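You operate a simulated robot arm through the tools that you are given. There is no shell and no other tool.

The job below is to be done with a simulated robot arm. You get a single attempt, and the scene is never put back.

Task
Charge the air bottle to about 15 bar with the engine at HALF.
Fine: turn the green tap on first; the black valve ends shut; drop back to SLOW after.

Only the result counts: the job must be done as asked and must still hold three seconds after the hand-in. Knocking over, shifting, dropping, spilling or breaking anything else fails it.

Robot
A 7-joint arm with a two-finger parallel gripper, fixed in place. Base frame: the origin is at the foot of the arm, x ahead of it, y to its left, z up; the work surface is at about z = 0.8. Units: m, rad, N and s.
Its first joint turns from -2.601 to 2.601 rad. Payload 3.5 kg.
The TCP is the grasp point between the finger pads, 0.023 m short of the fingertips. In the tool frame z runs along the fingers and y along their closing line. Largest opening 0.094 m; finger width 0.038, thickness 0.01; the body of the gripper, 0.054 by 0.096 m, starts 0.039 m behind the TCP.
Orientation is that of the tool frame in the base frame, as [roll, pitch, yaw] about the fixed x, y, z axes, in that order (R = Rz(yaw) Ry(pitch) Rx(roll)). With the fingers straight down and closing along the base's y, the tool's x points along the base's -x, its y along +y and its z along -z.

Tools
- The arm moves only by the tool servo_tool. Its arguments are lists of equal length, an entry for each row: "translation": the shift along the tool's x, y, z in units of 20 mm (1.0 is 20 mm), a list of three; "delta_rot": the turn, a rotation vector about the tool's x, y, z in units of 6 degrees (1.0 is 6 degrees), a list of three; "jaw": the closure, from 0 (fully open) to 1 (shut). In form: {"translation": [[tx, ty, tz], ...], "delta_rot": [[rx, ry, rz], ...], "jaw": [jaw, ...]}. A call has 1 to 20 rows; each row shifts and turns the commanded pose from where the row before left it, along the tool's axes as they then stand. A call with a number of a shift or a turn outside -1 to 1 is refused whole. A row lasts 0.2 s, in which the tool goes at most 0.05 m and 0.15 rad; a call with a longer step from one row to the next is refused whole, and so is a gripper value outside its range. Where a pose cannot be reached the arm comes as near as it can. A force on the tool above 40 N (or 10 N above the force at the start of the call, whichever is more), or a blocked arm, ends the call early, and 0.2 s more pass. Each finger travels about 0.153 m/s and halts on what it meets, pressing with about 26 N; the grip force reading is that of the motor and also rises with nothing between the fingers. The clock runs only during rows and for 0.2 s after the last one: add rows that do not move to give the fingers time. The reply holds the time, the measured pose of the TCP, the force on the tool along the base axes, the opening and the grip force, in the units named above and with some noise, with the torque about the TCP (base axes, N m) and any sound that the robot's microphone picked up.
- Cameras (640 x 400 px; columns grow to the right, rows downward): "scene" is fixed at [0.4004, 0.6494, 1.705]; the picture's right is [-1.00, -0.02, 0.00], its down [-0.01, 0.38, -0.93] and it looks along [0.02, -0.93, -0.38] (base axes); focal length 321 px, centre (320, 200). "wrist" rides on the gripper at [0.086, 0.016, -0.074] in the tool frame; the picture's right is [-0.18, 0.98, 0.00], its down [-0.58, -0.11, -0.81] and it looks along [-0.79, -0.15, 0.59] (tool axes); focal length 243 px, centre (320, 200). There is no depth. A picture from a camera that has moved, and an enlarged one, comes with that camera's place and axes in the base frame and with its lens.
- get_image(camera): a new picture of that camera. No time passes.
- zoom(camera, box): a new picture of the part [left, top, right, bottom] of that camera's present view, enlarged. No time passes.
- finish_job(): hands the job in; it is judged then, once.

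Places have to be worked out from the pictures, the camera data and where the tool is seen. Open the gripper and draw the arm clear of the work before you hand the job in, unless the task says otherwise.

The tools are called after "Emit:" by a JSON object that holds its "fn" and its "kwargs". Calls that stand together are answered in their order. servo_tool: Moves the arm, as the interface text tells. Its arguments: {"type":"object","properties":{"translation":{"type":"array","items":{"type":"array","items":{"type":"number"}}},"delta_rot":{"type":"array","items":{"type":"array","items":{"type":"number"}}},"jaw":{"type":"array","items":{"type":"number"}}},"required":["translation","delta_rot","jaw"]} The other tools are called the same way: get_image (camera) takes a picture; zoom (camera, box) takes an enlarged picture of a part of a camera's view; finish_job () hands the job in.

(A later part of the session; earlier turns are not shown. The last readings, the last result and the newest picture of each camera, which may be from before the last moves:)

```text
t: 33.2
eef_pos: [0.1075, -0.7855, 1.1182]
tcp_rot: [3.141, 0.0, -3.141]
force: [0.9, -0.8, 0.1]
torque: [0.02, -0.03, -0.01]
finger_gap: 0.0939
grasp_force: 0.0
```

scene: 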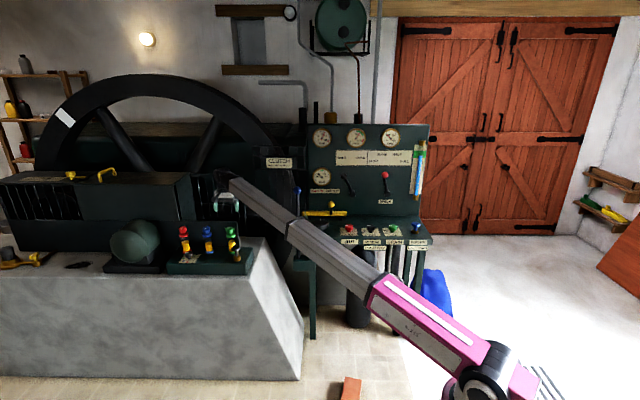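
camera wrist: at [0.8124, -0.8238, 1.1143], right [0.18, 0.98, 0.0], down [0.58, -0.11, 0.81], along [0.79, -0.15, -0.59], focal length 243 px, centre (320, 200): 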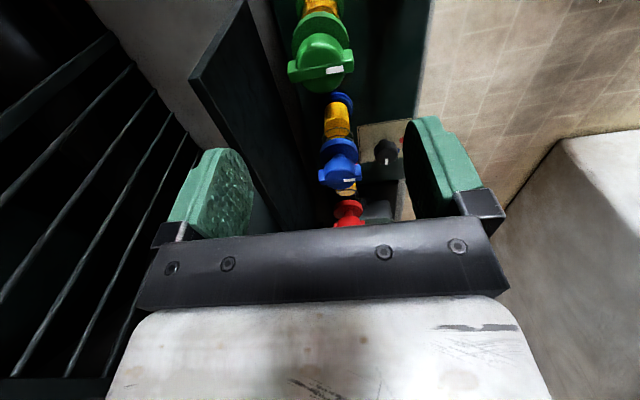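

I now turn the tool +90° about its axis and then tilt it outward by 60° so the fingers point toward the board, closing along x.

Emit:
{"fn": "servo_tool", "kwargs": {"translation": [[0, 0, 0], [0, 0, 0], [0, 0, 0], [0, 0, 0], [0, 0, 0], [0, 0, 0], [0, 0, 0], [0, 0, 0], [0, 0, 0], [0, 0, 0], [0, 0, 0], [0, 0, 0], [0, 0, 0], [0, 0, 0], [0, 0, 0]], "delta_rot": [[0, 0, 1], [0, 0, 1], [0, 0, 1], [0, 0, 1], [0, 0, 1], [0, 0, 1], [0, 0, 1], [0, 0, 1], [0, 0, 1], [0, 0, 1], [0, 0, 1], [0, 0, 1], [0, 0, 1], [0, 0, 1], [0, 0, 1]], "jaw": [0, 0, 0, 0, 0, 0, 0, 0, 0, 0, 0, 0, 0, 0, 0]}}

Emit:
{"fn": "servo_tool", "kwargs": {"translation": [[0, 0, 0], [0, 0, 0], [0, 0, 0], [0, 0, 0], [0, 0, 0], [0, 0, 0], [0, 0, 0], [0, 0, 0], [0, 0, 0], [0, 0, 0]], "delta_rot": [[0, -1, 0], [0, -1, 0], [0, -1, 0], [0, -1, 0], [0, -1, 0], [0, -1, 0], [0, -1, 0], [0, -1, 0], [0, -1, 0], [0, -1, 0]], "jaw": [0, 0, 0, 0, 0, 0, 0, 0, 0, 0]}}

Emit:
{"fn": "get_image", "kwargs": {"camera": "wrist"}}

Emit:
{"fn": "get_image", "kwargs": {"camera": "scene"}}

```text
t: 34.9
eef_pos: [0.1064, -0.7877, 1.1181]
tcp_rot: [-3.137, 0.0, 2.424]
force: [-13.9, -6.8, -3.0]
torque: [0.44, -1.4, 1.38]
finger_gap: 0.0942
grasp_force: 0.1
stopped in row 8: the force on the tool passed its limit at 75 N (the readings are from after the stop); the commanded pose is now the measured one
```

```text
t: 37.1
eef_pos: [0.1071, -0.7867, 1.1166]
tcp_rot: [-3.136, 1.049, 2.426]
force: [0.2, -0.5, 0.5]
torque: [0.0, 0.03, 0.01]
finger_gap: 0.0939
grasp_force: 0.1
```

```text
taken
camera wrist: at [0.0364, -0.7036, 1.078], right [0.72, 0.68, 0.16], down [-0.38, 0.19, 0.91], along [0.59, -0.71, 0.39], focal length 243 px, centre (320, 200)
```

wrist: 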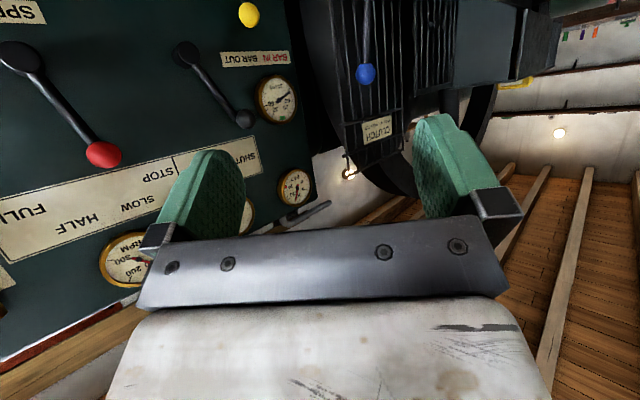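

```text
taken
```

scene: 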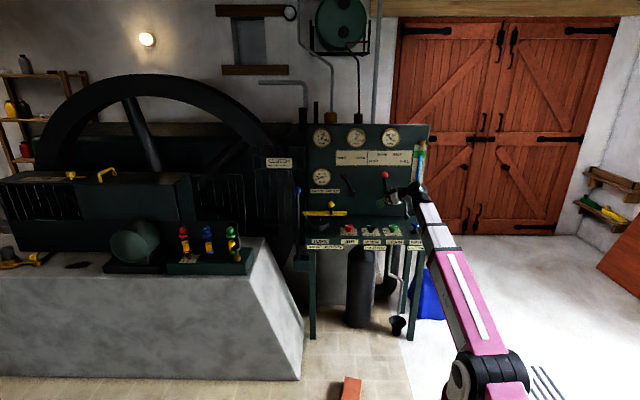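

The yaw turn was stopped by a force spike in open air at 7-8 rows in (most likely the wrist camera against the arm's own forearm in this folded pose), and the tilt then ran from there; I should have waited between those two. No object is near, and the force is back to zero. I check the picture of the panel from here before correcting the heading.

Emit:
{"fn": "zoom", "kwargs": {"camera": "wrist", "box": [0, 0, 320, 300]}}

Emit:
{"fn": "zoom", "kwargs": {"camera": "scene", "box": [370, 160, 480, 260]}}

Emit:
{"fn": "zoom", "kwargs": {"camera": "scene", "box": [300, 120, 440, 208]}}

```text
1.33 times, centred on (160, 150) of wrist
camera zoom: at [0.0364, -0.7036, 1.078], right [0.72, 0.68, 0.16], down [-0.38, 0.19, 0.91], along [0.59, -0.71, 0.39], focal length 324 px, centre (533, 267)
```

zoom: 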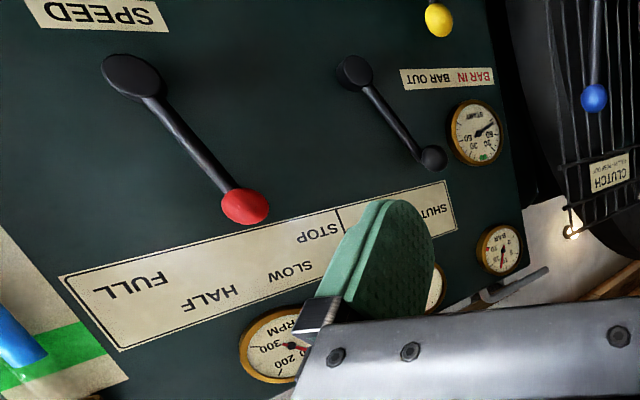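

```text
4.00 times, centred on (425, 210) of scene
camera zoom: at [0.4004, 0.6494, 1.705], right [-1.0, -0.02, 0.0], down [-0.01, 0.38, -0.93], along [0.02, -0.93, -0.38], focal length 1284 px, centre (-100, 160)
```

zoom: 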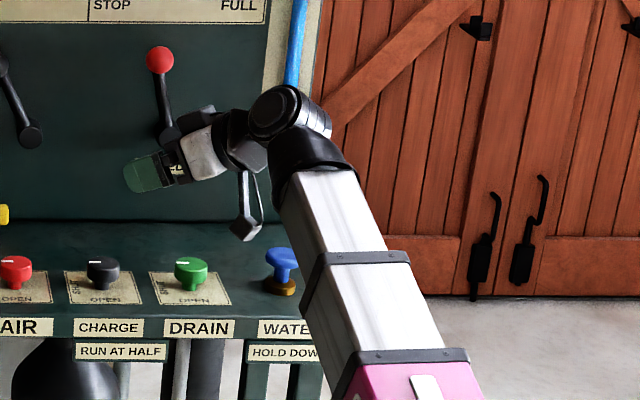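

```text
4.55 times, centred on (370, 164) of scene
camera zoom: at [0.4004, 0.6494, 1.705], right [-1.0, -0.02, 0.0], down [-0.01, 0.38, -0.93], along [0.02, -0.93, -0.38], focal length 1459 px, centre (93, 364)
```

zoom: 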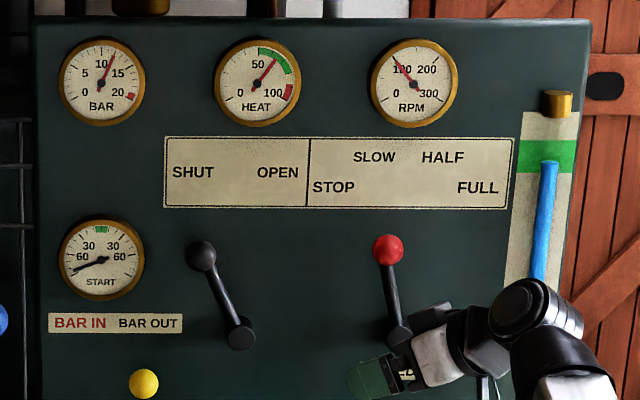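

The two views put the lever ball at (0.045, -1.23, 1.108) and its hub at (0.0115, -1.265, 0.96), so SLOW is about 13° to the +x side and HALF should be about 13° to the -x side. I swing the tool heading by -49° about the vertical so the fingers point squarely at the board.

Emit:
{"fn": "servo_tool", "kwargs": {"translation": [[0, 0, 0], [0, 0, 0], [0, 0, 0], [0, 0, 0], [0, 0, 0], [0, 0, 0], [0, 0, 0], [0, 0, 0], [0, 0, 0]], "delta_rot": [[0.787, 0, 0.452], [0.787, 0, 0.452], [0.787, 0, 0.452], [0.787, 0, 0.452], [0.787, 0, 0.452], [0.787, 0, 0.452], [0.787, 0, 0.452], [0.787, 0, 0.452], [0.787, 0, 0.452]], "jaw": [0, 0, 0, 0, 0, 0, 0, 0, 0]}}

```text
t: 39.1
eef_pos: [0.1072, -0.7862, 1.1171]
tcp_rot: [-3.134, 1.05, 1.573]
force: [0.0, -0.9, 0.4]
torque: [-0.01, 0.0, 0.01]
finger_gap: 0.094
grasp_force: 0.0
```

The heading is right (fingers toward -y, 30° down). I move to a standoff 0.1 m before the ball.

Emit:
{"fn": "servo_tool", "kwargs": {"translation": [[-0.594, -0.172, 0.802], [-0.594, -0.172, 0.802], [-0.594, -0.172, 0.802], [-0.594, -0.172, 0.802], [-0.594, -0.172, 0.802], [-0.594, -0.172, 0.802], [-0.594, -0.172, 0.802], [-0.594, -0.172, 0.802], [-0.594, -0.172, 0.802], [-0.594, -0.172, 0.802], [-0.594, -0.172, 0.802], [-0.594, -0.172, 0.802], [-0.594, -0.172, 0.802], [-0.594, -0.172, 0.802], [-0.594, -0.172, 0.802], [-0.594, -0.172, 0.802], [-0.594, -0.172, 0.802], [-0.594, -0.172, 0.802]], "delta_rot": [[0, 0, 0], [0, 0, 0], [0, 0, 0], [0, 0, 0], [0, 0, 0], [0, 0, 0], [0, 0, 0], [0, 0, 0], [0, 0, 0], [0, 0, 0], [0, 0, 0], [0, 0, 0], [0, 0, 0], [0, 0, 0], [0, 0, 0], [0, 0, 0], [0, 0, 0], [0, 0, 0]], "jaw": [0, 0, 0, 0, 0, 0, 0, 0, 0, 0, 0, 0, 0, 0, 0, 0, 0, 0]}}

Emit:
{"fn": "get_image", "kwargs": {"camera": "wrist"}}

Emit:
{"fn": "get_image", "kwargs": {"camera": "scene"}}

Emit:
{"fn": "zoom", "kwargs": {"camera": "scene", "box": [300, 120, 440, 208]}}

```text
t: 42.9
eef_pos: [0.0445, -1.1432, 1.162]
tcp_rot: [-3.133, 1.052, 1.575]
force: [0.0, -0.5, 0.0]
torque: [0.0, -0.01, 0.02]
finger_gap: 0.094
grasp_force: 0.0
```

```text
taken
camera wrist: at [0.0603, -1.0362, 1.121], right [0.98, -0.1, 0.16], down [-0.1, 0.41, 0.91], along [-0.15, -0.91, 0.39], focal length 243 px, centre (320, 200)
```

wrist: 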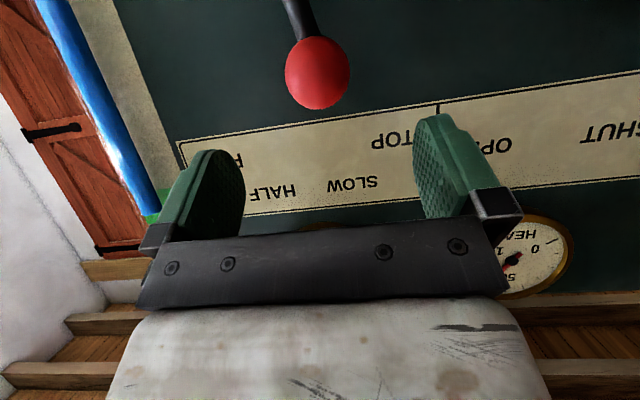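

```text
taken
```

scene: 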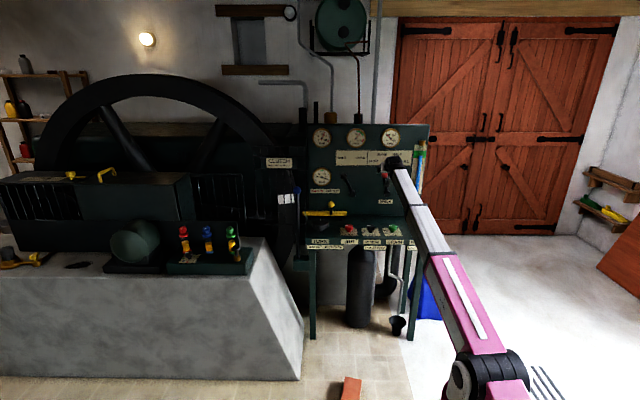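

```text
4.55 times, centred on (370, 164) of scene
camera zoom: at [0.4004, 0.6494, 1.705], right [-1.0, -0.02, 0.0], down [-0.01, 0.38, -0.93], along [0.02, -0.93, -0.38], focal length 1459 px, centre (93, 364)
```

zoom: 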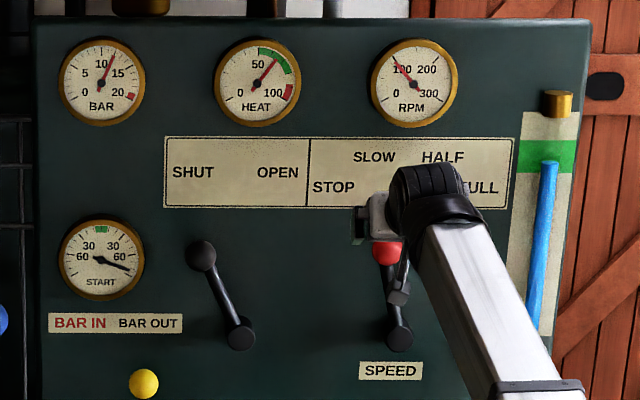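

The ball sits on the tool axis almost exactly (317,73 against an expected 320,75). I advance 0.095 m and close gently on it.

Emit:
{"fn": "servo_tool", "kwargs": {"translation": [[0, -0.1, 0.95], [0, 0, 0.95], [0, 0, 0.95], [0, 0, 0.95], [0, 0, 0.95], [0, 0, 0]], "delta_rot": [[0, 0, 0], [0, 0, 0], [0, 0, 0], [0, 0, 0], [0, 0, 0], [0, 0, 0]], "jaw": [0, 0, 0, 0, 0, 0]}}

Emit:
{"fn": "get_image", "kwargs": {"camera": "wrist"}}

```text
t: 44.3
eef_pos: [0.0413, -1.2256, 1.1142]
tcp_rot: [-3.132, 1.05, 1.575]
force: [-0.1, 0.0, 0.4]
torque: [0.01, 0.0, -0.03]
finger_gap: 0.0943
grasp_force: 0.0
```

```text
taken
camera wrist: at [0.0576, -1.1178, 1.0729], right [0.98, -0.1, 0.16], down [-0.1, 0.41, 0.91], along [-0.15, -0.91, 0.39], focal length 243 px, centre (320, 200)
```

wrist: 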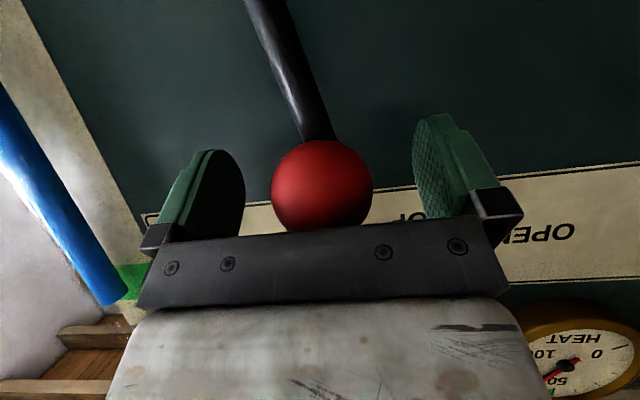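

The ball is now centred at the TCP between the fingers. I close on it.

Emit:
{"fn": "servo_tool", "kwargs": {"translation": [[0, 0, 0], [0, 0, 0], [0, 0, 0], [0, 0, 0]], "delta_rot": [[0, 0, 0], [0, 0, 0], [0, 0, 0], [0, 0, 0]], "jaw": [0.3, 0.5, 0.65, 0.65]}}

Emit:
{"fn": "get_image", "kwargs": {"camera": "wrist"}}

```text
t: 45.3
eef_pos: [0.042, -1.2256, 1.1121]
tcp_rot: [-3.132, 1.051, 1.574]
force: [1.2, -0.7, 1.2]
torque: [-0.09, -0.06, 0.02]
finger_gap: 0.041
grasp_force: 45.2
```

```text
taken
camera wrist: at [0.0578, -1.1178, 1.073], right [0.98, -0.1, 0.16], down [-0.1, 0.41, 0.91], along [-0.15, -0.91, 0.39], focal length 243 px, centre (320, 200)
```

wrist: 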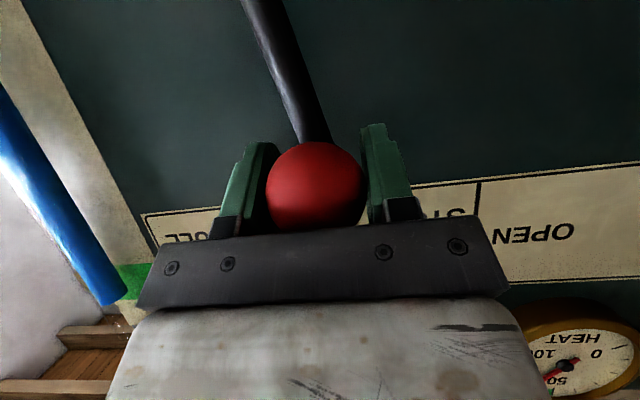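

The grip holds the ball at 0.041 m. I carry it along its arc toward -x by about 0.061 m, the mirror image of SLOW, which should be HALF.

Emit:
{"fn": "servo_tool", "kwargs": {"translation": [[-0.074, -0.5, -0.042], [-0.039, -0.5, -0.022], [-0.017, -0.5, -0.01], [0.013, -0.5, 0.0075], [0.039, -0.5, 0.022], [0.078, -0.55, 0.045], [0, 0, 0]], "delta_rot": [[0, 0, 0], [0, 0, 0], [0, 0, 0], [0, 0, 0], [0, 0, 0], [0, 0, 0], [0, 0, 0]], "jaw": [0.65, 0.65, 0.65, 0.65, 0.65, 0.65, 0.65]}}

Emit:
{"fn": "get_image", "kwargs": {"camera": "wrist"}}

Emit:
{"fn": "zoom", "kwargs": {"camera": "scene", "box": [300, 120, 440, 208]}}

```text
t: 46.9
eef_pos: [-0.0199, -1.2247, 1.1129]
tcp_rot: [-3.132, 1.051, 1.573]
force: [2.3, -4.8, 0.8]
torque: [0.15, -0.47, -0.01]
finger_gap: 0.0414
grasp_force: 44.8
```

```text
taken
camera wrist: at [-0.0039, -1.1171, 1.0729], right [0.98, -0.1, 0.15], down [-0.1, 0.41, 0.91], along [-0.15, -0.91, 0.39], focal length 243 px, centre (320, 200)
```

wrist: 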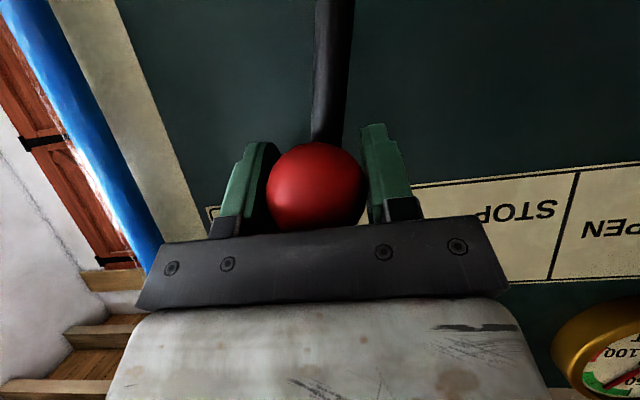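

```text
4.55 times, centred on (370, 164) of scene
camera zoom: at [0.4004, 0.6494, 1.705], right [-1.0, -0.02, 0.0], down [-0.01, 0.38, -0.93], along [0.02, -0.93, -0.38], focal length 1459 px, centre (93, 364)
```

zoom: 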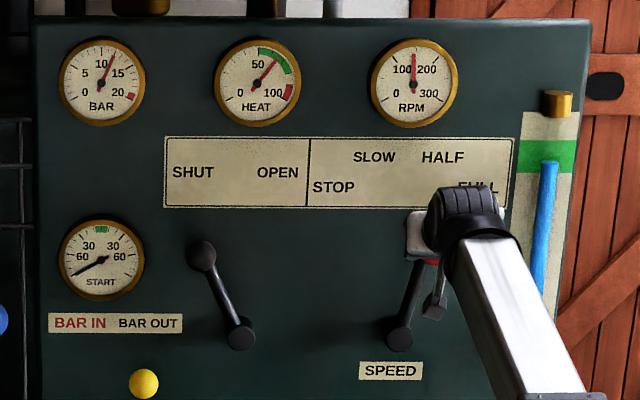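

RPM has risen to about 150. I hold a second to see where it settles.

Emit:
{"fn": "servo_tool", "kwargs": {"translation": [[0, 0, 0], [0, 0, 0], [0, 0, 0], [0, 0, 0], [0, 0, 0], [0, 0, 0]], "delta_rot": [[0, 0, 0], [0, 0, 0], [0, 0, 0], [0, 0, 0], [0, 0, 0], [0, 0, 0]], "jaw": [0.65, 0.65, 0.65, 0.65, 0.65, 0.65]}}

Emit:
{"fn": "zoom", "kwargs": {"camera": "scene", "box": [380, 125, 410, 144]}}

Emit:
{"fn": "zoom", "kwargs": {"camera": "wrist", "box": [240, 0, 440, 125]}}

```text
t: 48.3
eef_pos: [-0.0202, -1.2247, 1.1127]
tcp_rot: [-3.131, 1.05, 1.574]
force: [-1.5, -3.5, -1.4]
torque: [-0.18, 0.18, 0.0]
finger_gap: 0.0413
grasp_force: 45.0
```

```text
16.00 times, centred on (395, 134) of scene
camera zoom: at [0.4004, 0.6494, 1.705], right [-1.0, -0.02, 0.0], down [-0.01, 0.38, -0.93], along [0.02, -0.93, -0.38], focal length 5134 px, centre (-880, 1248)
```

zoom: 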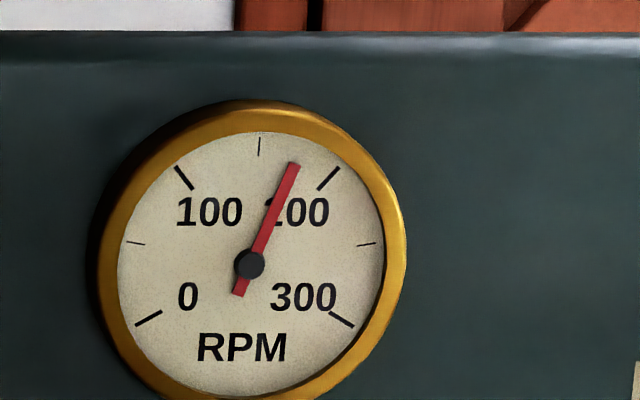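

```text
3.20 times, centred on (340, 62) of wrist
camera zoom: at [-0.004, -1.1171, 1.0729], right [0.98, -0.1, 0.15], down [-0.1, 0.41, 0.91], along [-0.15, -0.91, 0.39], focal length 776 px, centre (256, 640)
```

zoom: 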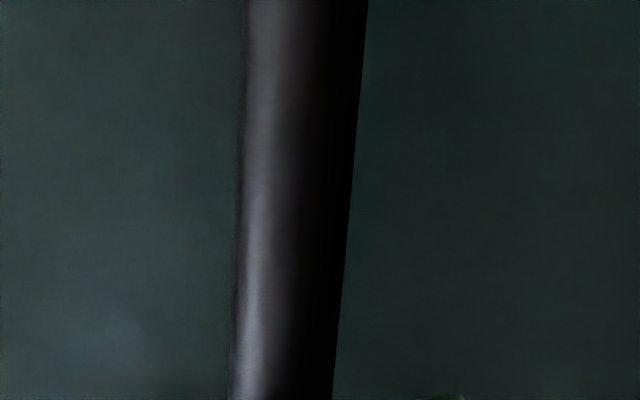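

RPM is about 175 and still climbing, so I wait a couple more seconds.

Emit:
{"fn": "servo_tool", "kwargs": {"translation": [[0, 0, 0], [0, 0, 0], [0, 0, 0], [0, 0, 0], [0, 0, 0], [0, 0, 0], [0, 0, 0], [0, 0, 0], [0, 0, 0], [0, 0, 0]], "delta_rot": [[0, 0, 0], [0, 0, 0], [0, 0, 0], [0, 0, 0], [0, 0, 0], [0, 0, 0], [0, 0, 0], [0, 0, 0], [0, 0, 0], [0, 0, 0]], "jaw": [0.65, 0.65, 0.65, 0.65, 0.65, 0.65, 0.65, 0.65, 0.65, 0.65]}}

Emit:
{"fn": "zoom", "kwargs": {"camera": "scene", "box": [380, 125, 410, 144]}}

Emit:
{"fn": "zoom", "kwargs": {"camera": "scene", "box": [340, 170, 440, 232]}}

```text
t: 50.5
eef_pos: [-0.021, -1.2245, 1.1113]
tcp_rot: [-3.132, 1.05, 1.574]
force: [-2.5, -3.3, -0.7]
torque: [0.08, 0.18, -0.01]
finger_gap: 0.0414
grasp_force: 44.5
```

```text
16.00 times, centred on (395, 134) of scene
camera zoom: at [0.4004, 0.6494, 1.705], right [-1.0, -0.02, 0.0], down [-0.01, 0.38, -0.93], along [0.02, -0.93, -0.38], focal length 5134 px, centre (-880, 1248)
```

zoom: 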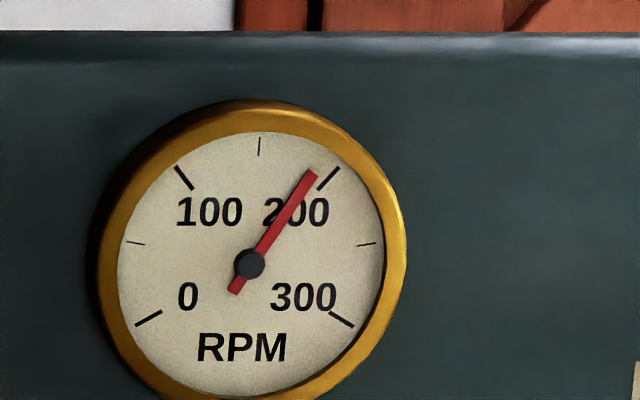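

```text
6.40 times, centred on (390, 201) of scene
camera zoom: at [0.4004, 0.6494, 1.705], right [-1.0, -0.02, 0.0], down [-0.01, 0.38, -0.93], along [0.02, -0.93, -0.38], focal length 2054 px, centre (-128, 194)
```

zoom: 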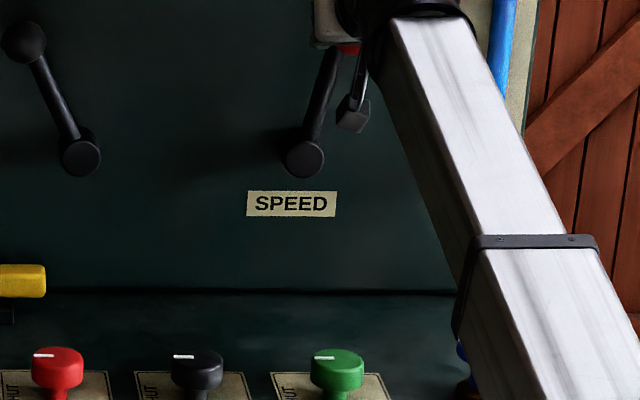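

RPM is leveling around 190-200, double the SLOW speed, so the lever is at HALF. I open the fingers and back straight off, then check that the lever stays.

Emit:
{"fn": "servo_tool", "kwargs": {"translation": [[0, 0, 0], [0, 0, 0], [0, 0, 0], [0, 0, -0.9], [0, 0, -0.9], [0, 0, -0.9], [0, 0, -0.9], [0, 0, -0.9], [0, 0, -0.9]], "delta_rot": [[0, 0, 0], [0, 0, 0], [0, 0, 0], [0, 0, 0], [0, 0, 0], [0, 0, 0], [0, 0, 0], [0, 0, 0], [0, 0, 0]], "jaw": [0.3, 0, 0, 0, 0, 0, 0, 0, 0]}}

Emit:
{"fn": "zoom", "kwargs": {"camera": "scene", "box": [300, 120, 440, 208]}}

Emit:
{"fn": "get_image", "kwargs": {"camera": "wrist"}}

```text
t: 52.5
eef_pos: [-0.0197, -1.1314, 1.1665]
tcp_rot: [-3.133, 1.048, 1.573]
force: [0.0, 0.0, -0.6]
torque: [-0.02, 0.03, -0.03]
finger_gap: 0.0941
grasp_force: 0.0
```

```text
4.55 times, centred on (370, 164) of scene
camera zoom: at [0.4004, 0.6494, 1.705], right [-1.0, -0.02, 0.0], down [-0.01, 0.38, -0.93], along [0.02, -0.93, -0.38], focal length 1459 px, centre (93, 364)
```

zoom: 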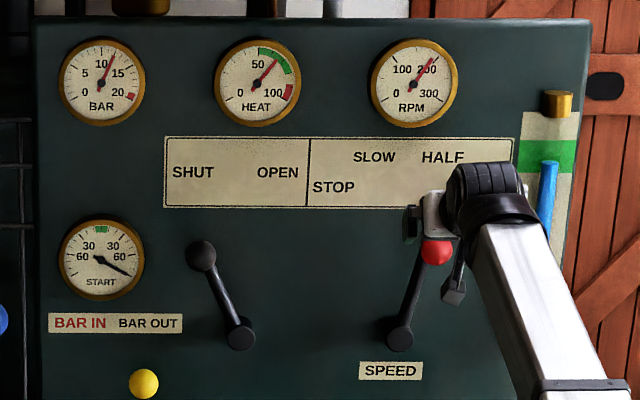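

```text
taken
camera wrist: at [-0.0028, -1.0233, 1.1269], right [0.98, -0.1, 0.15], down [-0.1, 0.41, 0.91], along [-0.15, -0.91, 0.39], focal length 243 px, centre (320, 200)
```

wrist: 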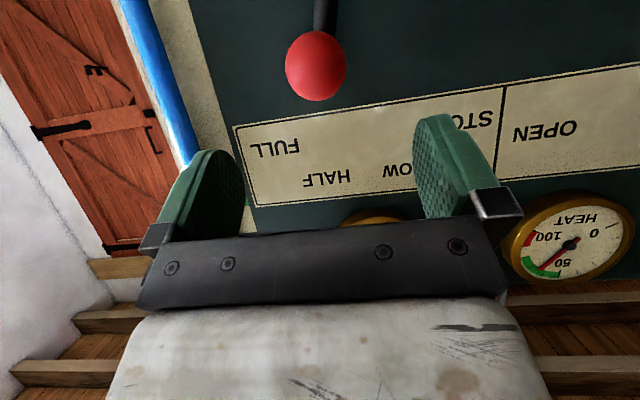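

The lever stays under HALF and RPM reads about 200. Now to the CHARGE knob: I back away from the board and turn the heading by +60° so the wrist camera will not fold against the forearm.

Emit:
{"fn": "servo_tool", "kwargs": {"translation": [[0.866, 0.6, -0.835], [0.866, 0.6, -0.835], [0.866, 0.6, -0.835], [0.866, 0.6, -0.835], [0.866, 0.6, -0.835], [0.866, 0.6, -0.835], [0.866, 0.6, -0.835], [0.866, 0.6, -0.835], [0.866, 0.6, -0.835], [0.866, 0.6, -0.835], [0, 0, 0], [0, 0, 0], [0, 0, 0], [0, 0, 0], [0, 0, 0], [0, 0, 0], [0, 0, 0], [0, 0, 0], [0, 0, 0], [0, 0, 0]], "delta_rot": [[0, 0, 0], [0, 0, 0], [0, 0, 0], [0, 0, 0], [0, 0, 0], [0, 0, 0], [0, 0, 0], [0, 0, 0], [0, 0, 0], [0, 0, 0], [-0.867, 0, -0.498], [-0.867, 0, -0.498], [-0.867, 0, -0.498], [-0.867, 0, -0.498], [-0.867, 0, -0.498], [-0.867, 0, -0.498], [-0.867, 0, -0.498], [-0.867, 0, -0.498], [-0.867, 0, -0.498], [-0.867, 0, -0.498]], "jaw": [0, 0, 0, 0, 0, 0, 0, 0, 0, 0, 0, 0, 0, 0, 0, 0, 0, 0, 0, 0]}}

```text
t: 56.7
eef_pos: [0.1023, -0.9004, 1.0996]
tcp_rot: [-3.134, 1.047, 2.621]
force: [-0.5, 0.1, -0.7]
torque: [-0.01, -0.01, -0.02]
finger_gap: 0.0941
grasp_force: 0.1
```

The heading is now yaw 150° with no contact. I untilt the tool by 60° to point straight down.

Emit:
{"fn": "servo_tool", "kwargs": {"translation": [[0, 0, 0], [0, 0, 0], [0, 0, 0], [0, 0, 0], [0, 0, 0], [0, 0, 0], [0, 0, 0], [0, 0, 0], [0, 0, 0], [0, 0, 0]], "delta_rot": [[0, 1, 0], [0, 1, 0], [0, 1, 0], [0, 1, 0], [0, 1, 0], [0, 1, 0], [0, 1, 0], [0, 1, 0], [0, 1, 0], [0, 1, 0]], "jaw": [0, 0, 0, 0, 0, 0, 0, 0, 0, 0]}}

Emit:
{"fn": "get_image", "kwargs": {"camera": "wrist"}}

Emit:
{"fn": "zoom", "kwargs": {"camera": "scene", "box": [300, 120, 460, 260]}}

```text
t: 58.9
eef_pos: [0.1013, -0.9012, 1.0998]
tcp_rot: [-3.137, -0.005, 2.613]
force: [0.2, -0.8, -0.2]
torque: [0.02, 0.01, 0.01]
finger_gap: 0.0939
grasp_force: 0.0
```

```text
taken
camera wrist: at [0.0352, -0.8433, 1.1723], right [0.66, 0.76, 0.0], down [0.45, -0.39, 0.8], along [0.61, -0.53, -0.59], focal length 243 px, centre (320, 200)
```

wrist: 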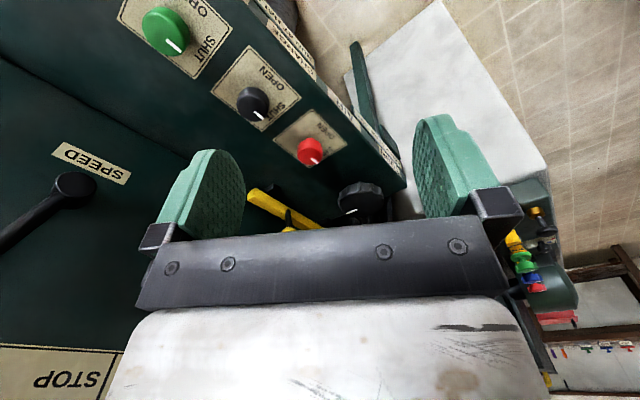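

```text
2.86 times, centred on (380, 190) of scene
camera zoom: at [0.4004, 0.6494, 1.705], right [-1.0, -0.02, 0.0], down [-0.01, 0.38, -0.93], along [0.02, -0.93, -0.38], focal length 917 px, centre (149, 229)
```

zoom: 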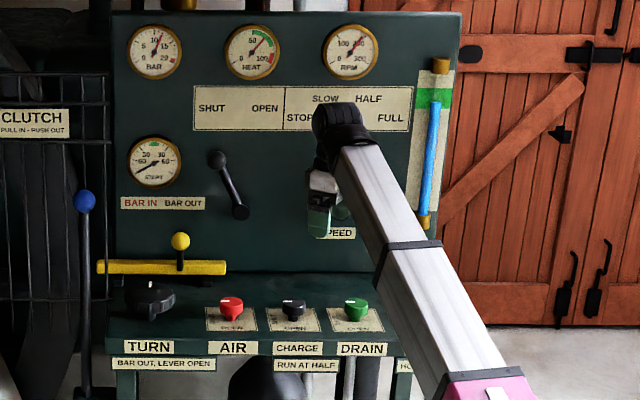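

The tool is straight down with a clear view of the CHARGE knob (black, mark at SHUT). I zoom to place it accurately.

Emit:
{"fn": "zoom", "kwargs": {"camera": "wrist", "box": [190, 40, 350, 140]}}

Emit:
{"fn": "zoom", "kwargs": {"camera": "scene", "box": [345, 215, 393, 245]}}

```text
4.00 times, centred on (270, 90) of wrist
camera zoom: at [0.0352, -0.8433, 1.1723], right [0.66, 0.76, 0.0], down [0.45, -0.39, 0.8], along [0.61, -0.53, -0.59], focal length 970 px, centre (520, 640)
```

zoom: 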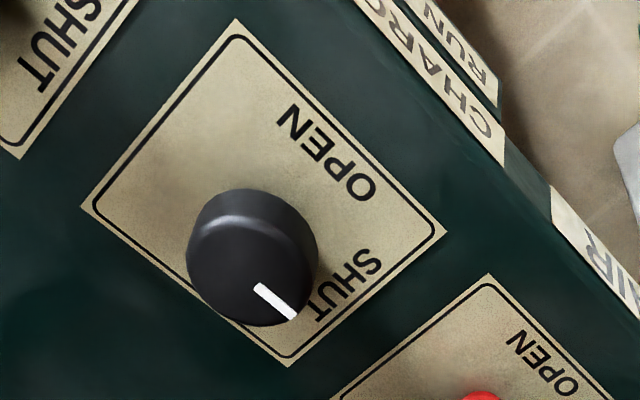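

```text
13.33 times, centred on (369, 230) of scene
camera zoom: at [0.4004, 0.6494, 1.705], right [-1.0, -0.02, 0.0], down [-0.01, 0.38, -0.93], along [0.02, -0.93, -0.38], focal length 4279 px, centre (-333, -200)
```

zoom: 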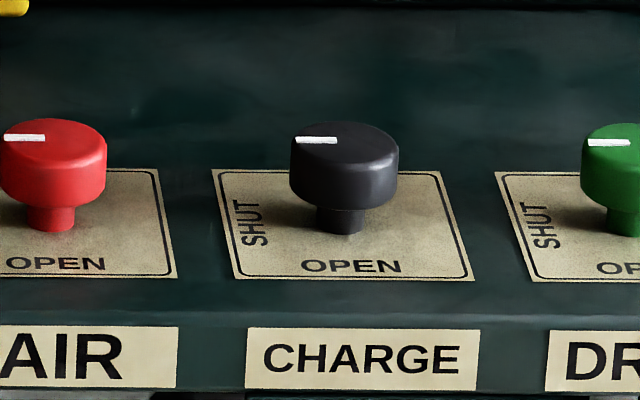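

Both views agree on the CHARGE knob at about (0.132, -1.063), top z≈0.84, 0.049 m across. I move above it to z≈0.92.

Emit:
{"fn": "servo_tool", "kwargs": {"translation": [[-0.54, -0.62, 0.9], [-0.54, -0.62, 0.9], [-0.54, -0.62, 0.9], [-0.54, -0.62, 0.9], [-0.54, -0.62, 0.9], [-0.54, -0.62, 0.9], [-0.54, -0.62, 0.9], [-0.54, -0.62, 0.9], [-0.54, -0.62, 0.9], [-0.54, -0.62, 0.9]], "delta_rot": [[0, 0, 0], [0, 0, 0], [0, 0, 0], [0, 0, 0], [0, 0, 0], [0, 0, 0], [0, 0, 0], [0, 0, 0], [0, 0, 0], [0, 0, 0]], "jaw": [0, 0, 0, 0, 0, 0, 0, 0, 0, 0]}}

Emit:
{"fn": "get_image", "kwargs": {"camera": "wrist"}}

Emit:
{"fn": "zoom", "kwargs": {"camera": "scene", "box": [300, 120, 460, 260]}}

```text
t: 61.1
eef_pos: [0.1318, -1.0624, 0.9196]
tcp_rot: [-3.138, -0.002, 2.612]
force: [-0.5, -0.5, -0.1]
torque: [-0.02, 0.02, -0.03]
finger_gap: 0.0938
grasp_force: 0.0
```

```text
taken
camera wrist: at [0.0651, -1.0052, 0.9922], right [0.65, 0.76, 0.0], down [0.45, -0.39, 0.81], along [0.61, -0.53, -0.59], focal length 243 px, centre (320, 200)
```

wrist: 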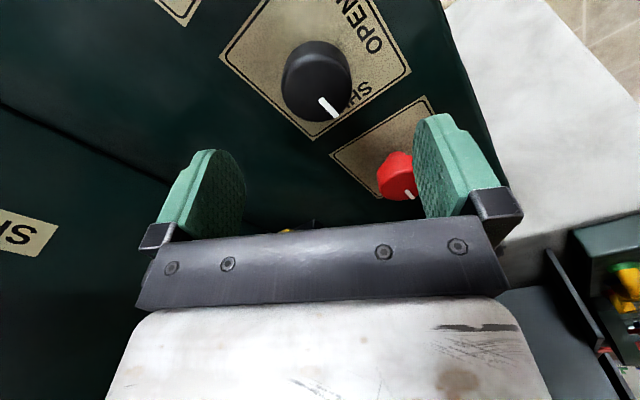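

```text
2.86 times, centred on (380, 190) of scene
camera zoom: at [0.4004, 0.6494, 1.705], right [-1.0, -0.02, 0.0], down [-0.01, 0.38, -0.93], along [0.02, -0.93, -0.38], focal length 917 px, centre (149, 229)
```

zoom: 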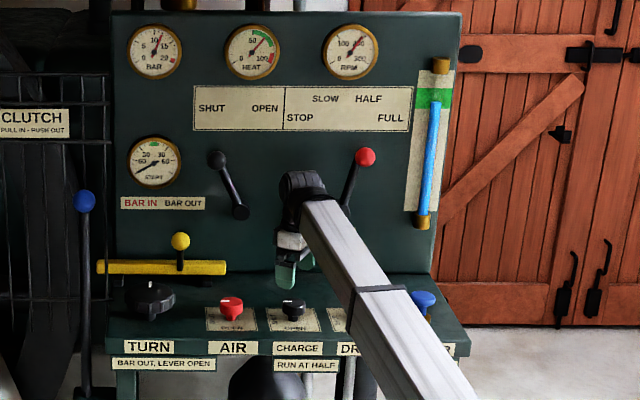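

The knob is nearly under the TCP; all gauges are visible from the scene camera here. I zoom for a last alignment.

Emit:
{"fn": "zoom", "kwargs": {"camera": "wrist", "box": [240, 20, 400, 140]}}

```text
3.33 times, centred on (320, 80) of wrist
camera zoom: at [0.0651, -1.0052, 0.9922], right [0.65, 0.76, 0.0], down [0.45, -0.39, 0.81], along [0.61, -0.53, -0.59], focal length 809 px, centre (320, 600)
```

zoom: 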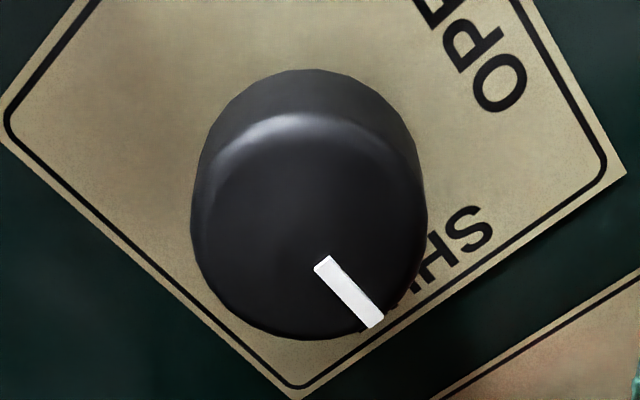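

The knob is centred within ~2 mm. I shift that out, descend to TCP z≈0.833 and close on the knob.

Emit:
{"fn": "servo_tool", "kwargs": {"translation": [[0, -0.11, 0.866], [0, 0, 0.866], [0, 0, 0.866], [0, 0, 0.866], [0, 0, 0.866], [0, 0, 0], [0, 0, 0], [0, 0, 0], [0, 0, 0]], "delta_rot": [[0, 0, 0], [0, 0, 0], [0, 0, 0], [0, 0, 0], [0, 0, 0], [0, 0, 0], [0, 0, 0], [0, 0, 0], [0, 0, 0]], "jaw": [0, 0, 0, 0, 0, 0.3, 0.45, 0.65, 0.65]}}

Emit:
{"fn": "get_image", "kwargs": {"camera": "wrist"}}

Emit:
{"fn": "zoom", "kwargs": {"camera": "scene", "box": [300, 120, 460, 260]}}

```text
t: 63.1
eef_pos: [0.1317, -1.0652, 0.8323]
tcp_rot: [-3.137, -0.001, 2.613]
force: [-2.8, -5.0, -4.3]
torque: [-0.36, 0.0, 0.1]
finger_gap: 0.0474
grasp_force: 44.9
```

```text
taken
camera wrist: at [0.0637, -1.0072, 0.9057], right [0.66, 0.76, 0.0], down [0.45, -0.39, 0.81], along [0.61, -0.53, -0.59], focal length 243 px, centre (320, 200)
```

wrist: 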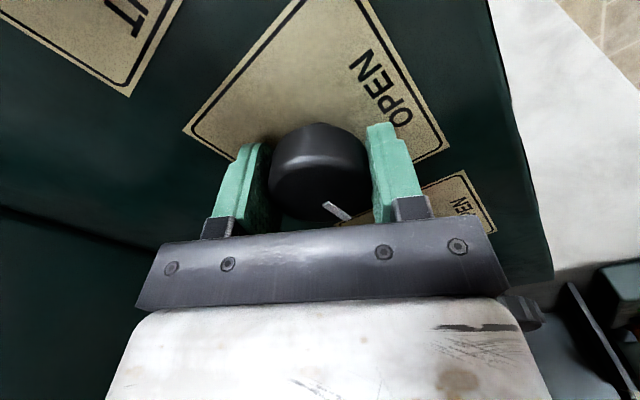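

```text
2.86 times, centred on (380, 190) of scene
camera zoom: at [0.4004, 0.6494, 1.705], right [-1.0, -0.02, 0.0], down [-0.01, 0.38, -0.93], along [0.02, -0.93, -0.38], focal length 917 px, centre (149, 229)
```

zoom: 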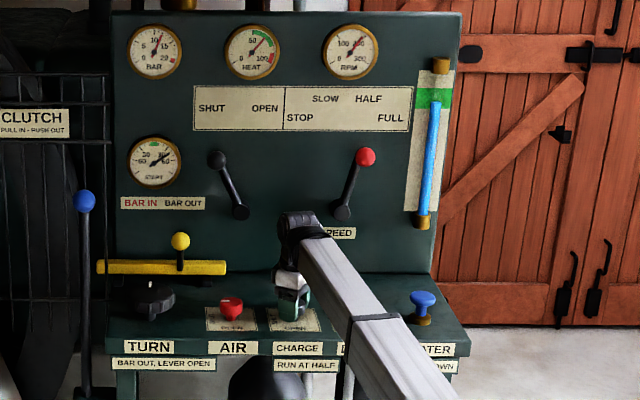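

The knob is held (gap 0.047). I turn it 48° counter-clockwise first and check the gauge for the charging rate.

Emit:
{"fn": "servo_tool", "kwargs": {"translation": [[0, 0, 0], [0, 0, 0], [0, 0, 0], [0, 0, 0], [0, 0, 0], [0, 0, 0], [0, 0, 0], [0, 0, 0]], "delta_rot": [[0, 0, -1], [0, 0, -1], [0, 0, -1], [0, 0, -1], [0, 0, -1], [0, 0, -1], [0, 0, -1], [0, 0, -1]], "jaw": [0.7, 0.7, 0.7, 0.7, 0.7, 0.7, 0.7, 0.7]}}

Emit:
{"fn": "get_image", "kwargs": {"camera": "wrist"}}

Emit:
{"fn": "zoom", "kwargs": {"camera": "scene", "box": [306, 125, 338, 145]}}

Emit:
{"fn": "zoom", "kwargs": {"camera": "scene", "box": [335, 120, 415, 170]}}

```text
t: 64.9
eef_pos: [0.131, -1.0649, 0.8338]
tcp_rot: [3.141, -0.004, -2.832]
force: [-8.5, -5.5, -5.1]
torque: [0.03, -0.66, -0.01]
finger_gap: 0.0475
grasp_force: 44.9
```

```text
taken
camera wrist: at [0.0429, -1.076, 0.906], right [-0.13, 0.99, 0.0], down [0.59, 0.08, 0.8], along [0.8, 0.1, -0.59], focal length 243 px, centre (320, 200)
```

wrist: 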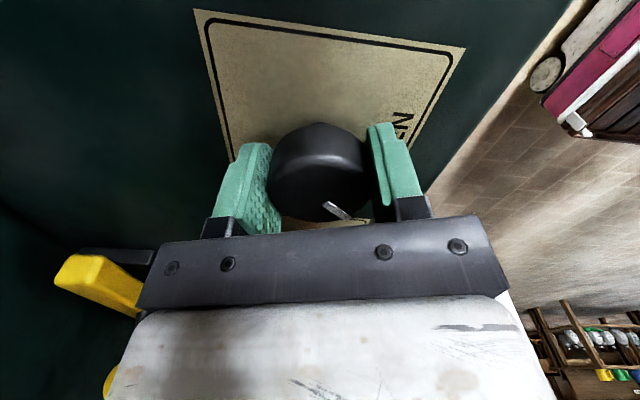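

```text
16.00 times, centred on (322, 135) of scene
camera zoom: at [0.4004, 0.6494, 1.705], right [-1.0, -0.02, 0.0], down [-0.01, 0.38, -0.93], along [0.02, -0.93, -0.38], focal length 5134 px, centre (288, 1240)
```

zoom: 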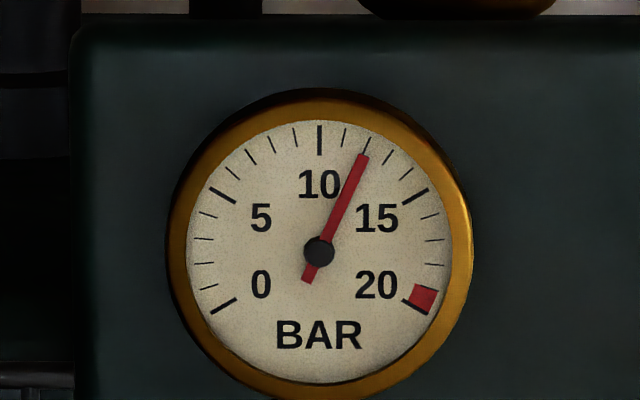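

```text
8.00 times, centred on (375, 145) of scene
camera zoom: at [0.4004, 0.6494, 1.705], right [-1.0, -0.02, 0.0], down [-0.01, 0.38, -0.93], along [0.02, -0.93, -0.38], focal length 2567 px, centre (-120, 640)
```

zoom: 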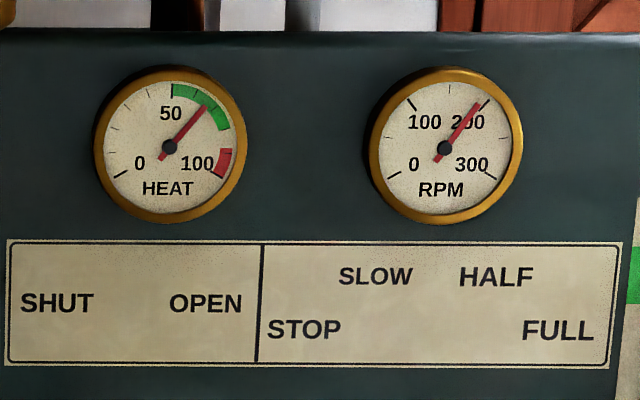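

The knob follows the gripper and BAR reads about 12.1. I finish the turn to fully open.

Emit:
{"fn": "servo_tool", "kwargs": {"translation": [[0, 0, 0], [0, 0, 0], [0, 0, 0], [0, 0, 0], [0, 0, 0], [0, 0, 0], [0, 0, 0]], "delta_rot": [[0, 0, -1], [0, 0, -1], [0, 0, -1], [0, 0, -1], [0, 0, -1], [0, 0, -1], [0, 0, -1]], "jaw": [0.7, 0.7, 0.7, 0.7, 0.7, 0.7, 0.7]}}

Emit:
{"fn": "get_image", "kwargs": {"camera": "wrist"}}

Emit:
{"fn": "zoom", "kwargs": {"camera": "scene", "box": [306, 125, 338, 145]}}

Emit:
{"fn": "zoom", "kwargs": {"camera": "scene", "box": [300, 120, 460, 260]}}

```text
t: 66.5
eef_pos: [0.1298, -1.064, 0.8331]
tcp_rot: [3.14, -0.004, -2.098]
force: [-6.8, -4.9, -0.4]
torque: [-0.79, 0.24, 0.01]
finger_gap: 0.0472
grasp_force: 45.1
```

```text
taken
camera wrist: at [0.0727, -1.1314, 0.906], right [-0.76, 0.65, 0.0], down [0.39, 0.45, 0.8], along [0.53, 0.61, -0.59], focal length 243 px, centre (320, 200)
```

wrist: 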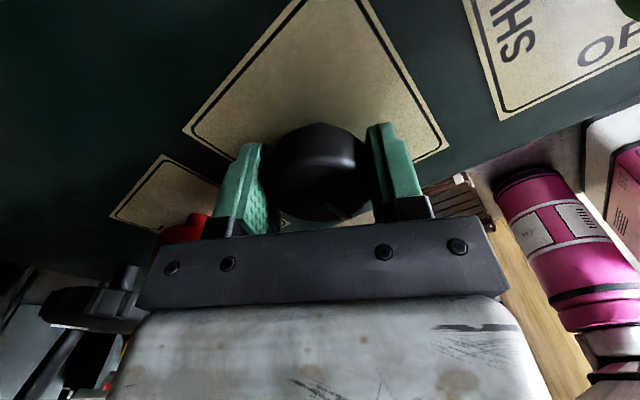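

```text
16.00 times, centred on (322, 135) of scene
camera zoom: at [0.4004, 0.6494, 1.705], right [-1.0, -0.02, 0.0], down [-0.01, 0.38, -0.93], along [0.02, -0.93, -0.38], focal length 5134 px, centre (288, 1240)
```

zoom: 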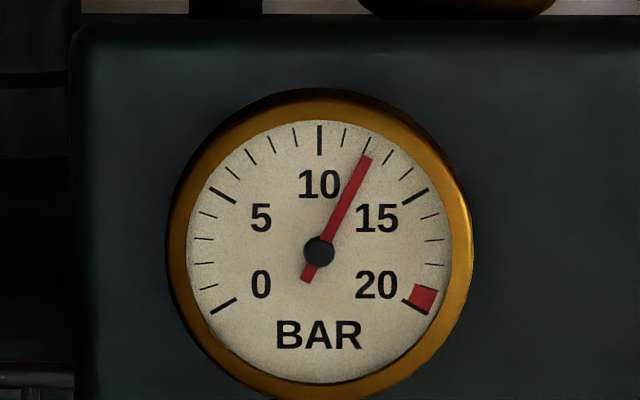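

```text
2.86 times, centred on (380, 190) of scene
camera zoom: at [0.4004, 0.6494, 1.705], right [-1.0, -0.02, 0.0], down [-0.01, 0.38, -0.93], along [0.02, -0.93, -0.38], focal length 917 px, centre (149, 229)
```

zoom: 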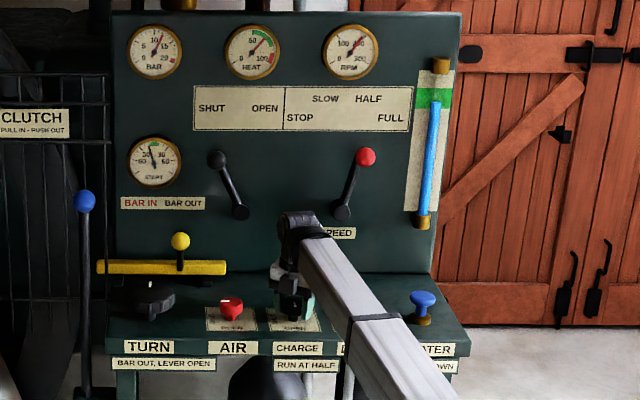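

BAR is moving: about 12.3 now. I hold the knob open for 4 s and read again to get the rate.

Emit:
{"fn": "servo_tool", "kwargs": {"translation": [[0, 0, 0], [0, 0, 0], [0, 0, 0], [0, 0, 0], [0, 0, 0], [0, 0, 0], [0, 0, 0], [0, 0, 0], [0, 0, 0], [0, 0, 0], [0, 0, 0], [0, 0, 0], [0, 0, 0], [0, 0, 0], [0, 0, 0], [0, 0, 0], [0, 0, 0], [0, 0, 0], [0, 0, 0], [0, 0, 0]], "delta_rot": [[0, 0, 0], [0, 0, 0], [0, 0, 0], [0, 0, 0], [0, 0, 0], [0, 0, 0], [0, 0, 0], [0, 0, 0], [0, 0, 0], [0, 0, 0], [0, 0, 0], [0, 0, 0], [0, 0, 0], [0, 0, 0], [0, 0, 0], [0, 0, 0], [0, 0, 0], [0, 0, 0], [0, 0, 0], [0, 0, 0]], "jaw": [0.7, 0.7, 0.7, 0.7, 0.7, 0.7, 0.7, 0.7, 0.7, 0.7, 0.7, 0.7, 0.7, 0.7, 0.7, 0.7, 0.7, 0.7, 0.7, 0.7]}}

Emit:
{"fn": "zoom", "kwargs": {"camera": "scene", "box": [306, 125, 338, 145]}}

Emit:
{"fn": "zoom", "kwargs": {"camera": "scene", "box": [335, 120, 435, 182]}}

```text
t: 70.7
eef_pos: [0.1306, -1.0646, 0.8328]
tcp_rot: [3.14, -0.005, -2.101]
force: [-4.4, -9.7, 5.3]
torque: [-0.19, 0.1, -0.01]
finger_gap: 0.0471
grasp_force: 45.5
```

```text
16.00 times, centred on (322, 135) of scene
camera zoom: at [0.4004, 0.6494, 1.705], right [-1.0, -0.02, 0.0], down [-0.01, 0.38, -0.93], along [0.02, -0.93, -0.38], focal length 5134 px, centre (288, 1240)
```

zoom: 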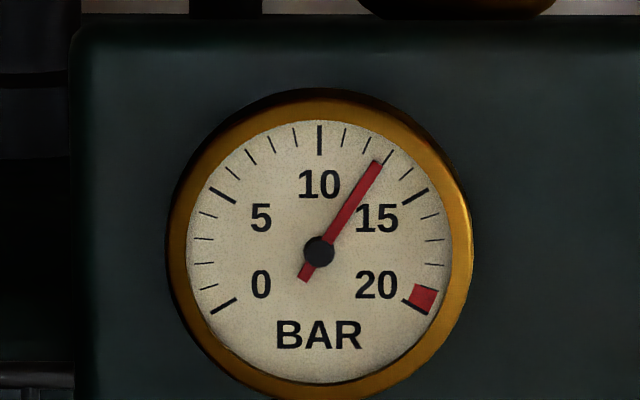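

```text
6.40 times, centred on (385, 151) of scene
camera zoom: at [0.4004, 0.6494, 1.705], right [-1.0, -0.02, 0.0], down [-0.01, 0.38, -0.93], along [0.02, -0.93, -0.38], focal length 2054 px, centre (-96, 514)
```

zoom: 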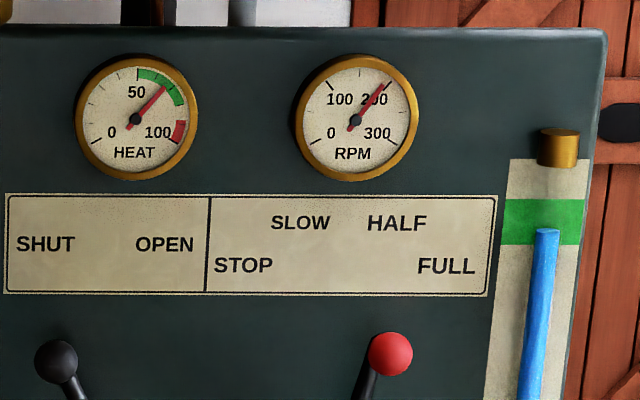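

The rate is about 0.12 bar/s (12.8 now), with HEAT and water still in their green bands. I keep holding it open.

Emit:
{"fn": "servo_tool", "kwargs": {"translation": [[0, 0, 0], [0, 0, 0], [0, 0, 0], [0, 0, 0], [0, 0, 0], [0, 0, 0], [0, 0, 0], [0, 0, 0], [0, 0, 0], [0, 0, 0], [0, 0, 0], [0, 0, 0], [0, 0, 0], [0, 0, 0], [0, 0, 0], [0, 0, 0], [0, 0, 0], [0, 0, 0], [0, 0, 0], [0, 0, 0]], "delta_rot": [[0, 0, 0], [0, 0, 0], [0, 0, 0], [0, 0, 0], [0, 0, 0], [0, 0, 0], [0, 0, 0], [0, 0, 0], [0, 0, 0], [0, 0, 0], [0, 0, 0], [0, 0, 0], [0, 0, 0], [0, 0, 0], [0, 0, 0], [0, 0, 0], [0, 0, 0], [0, 0, 0], [0, 0, 0], [0, 0, 0]], "jaw": [0.7, 0.7, 0.7, 0.7, 0.7, 0.7, 0.7, 0.7, 0.7, 0.7, 0.7, 0.7, 0.7, 0.7, 0.7, 0.7, 0.7, 0.7, 0.7, 0.7]}}

Emit:
{"fn": "zoom", "kwargs": {"camera": "scene", "box": [306, 125, 338, 145]}}

```text
t: 74.9
eef_pos: [0.1316, -1.066, 0.8318]
tcp_rot: [3.14, -0.004, -2.099]
force: [-2.4, -8.8, 5.1]
torque: [-0.14, 0.02, -0.04]
finger_gap: 0.0471
grasp_force: 45.2
```

```text
16.00 times, centred on (322, 135) of scene
camera zoom: at [0.4004, 0.6494, 1.705], right [-1.0, -0.02, 0.0], down [-0.01, 0.38, -0.93], along [0.02, -0.93, -0.38], focal length 5134 px, centre (288, 1240)
```

zoom: 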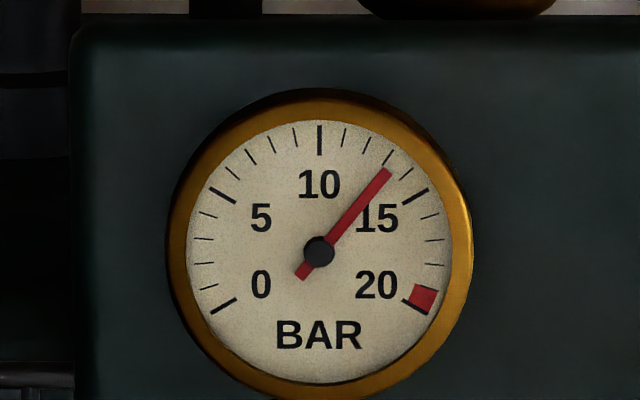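

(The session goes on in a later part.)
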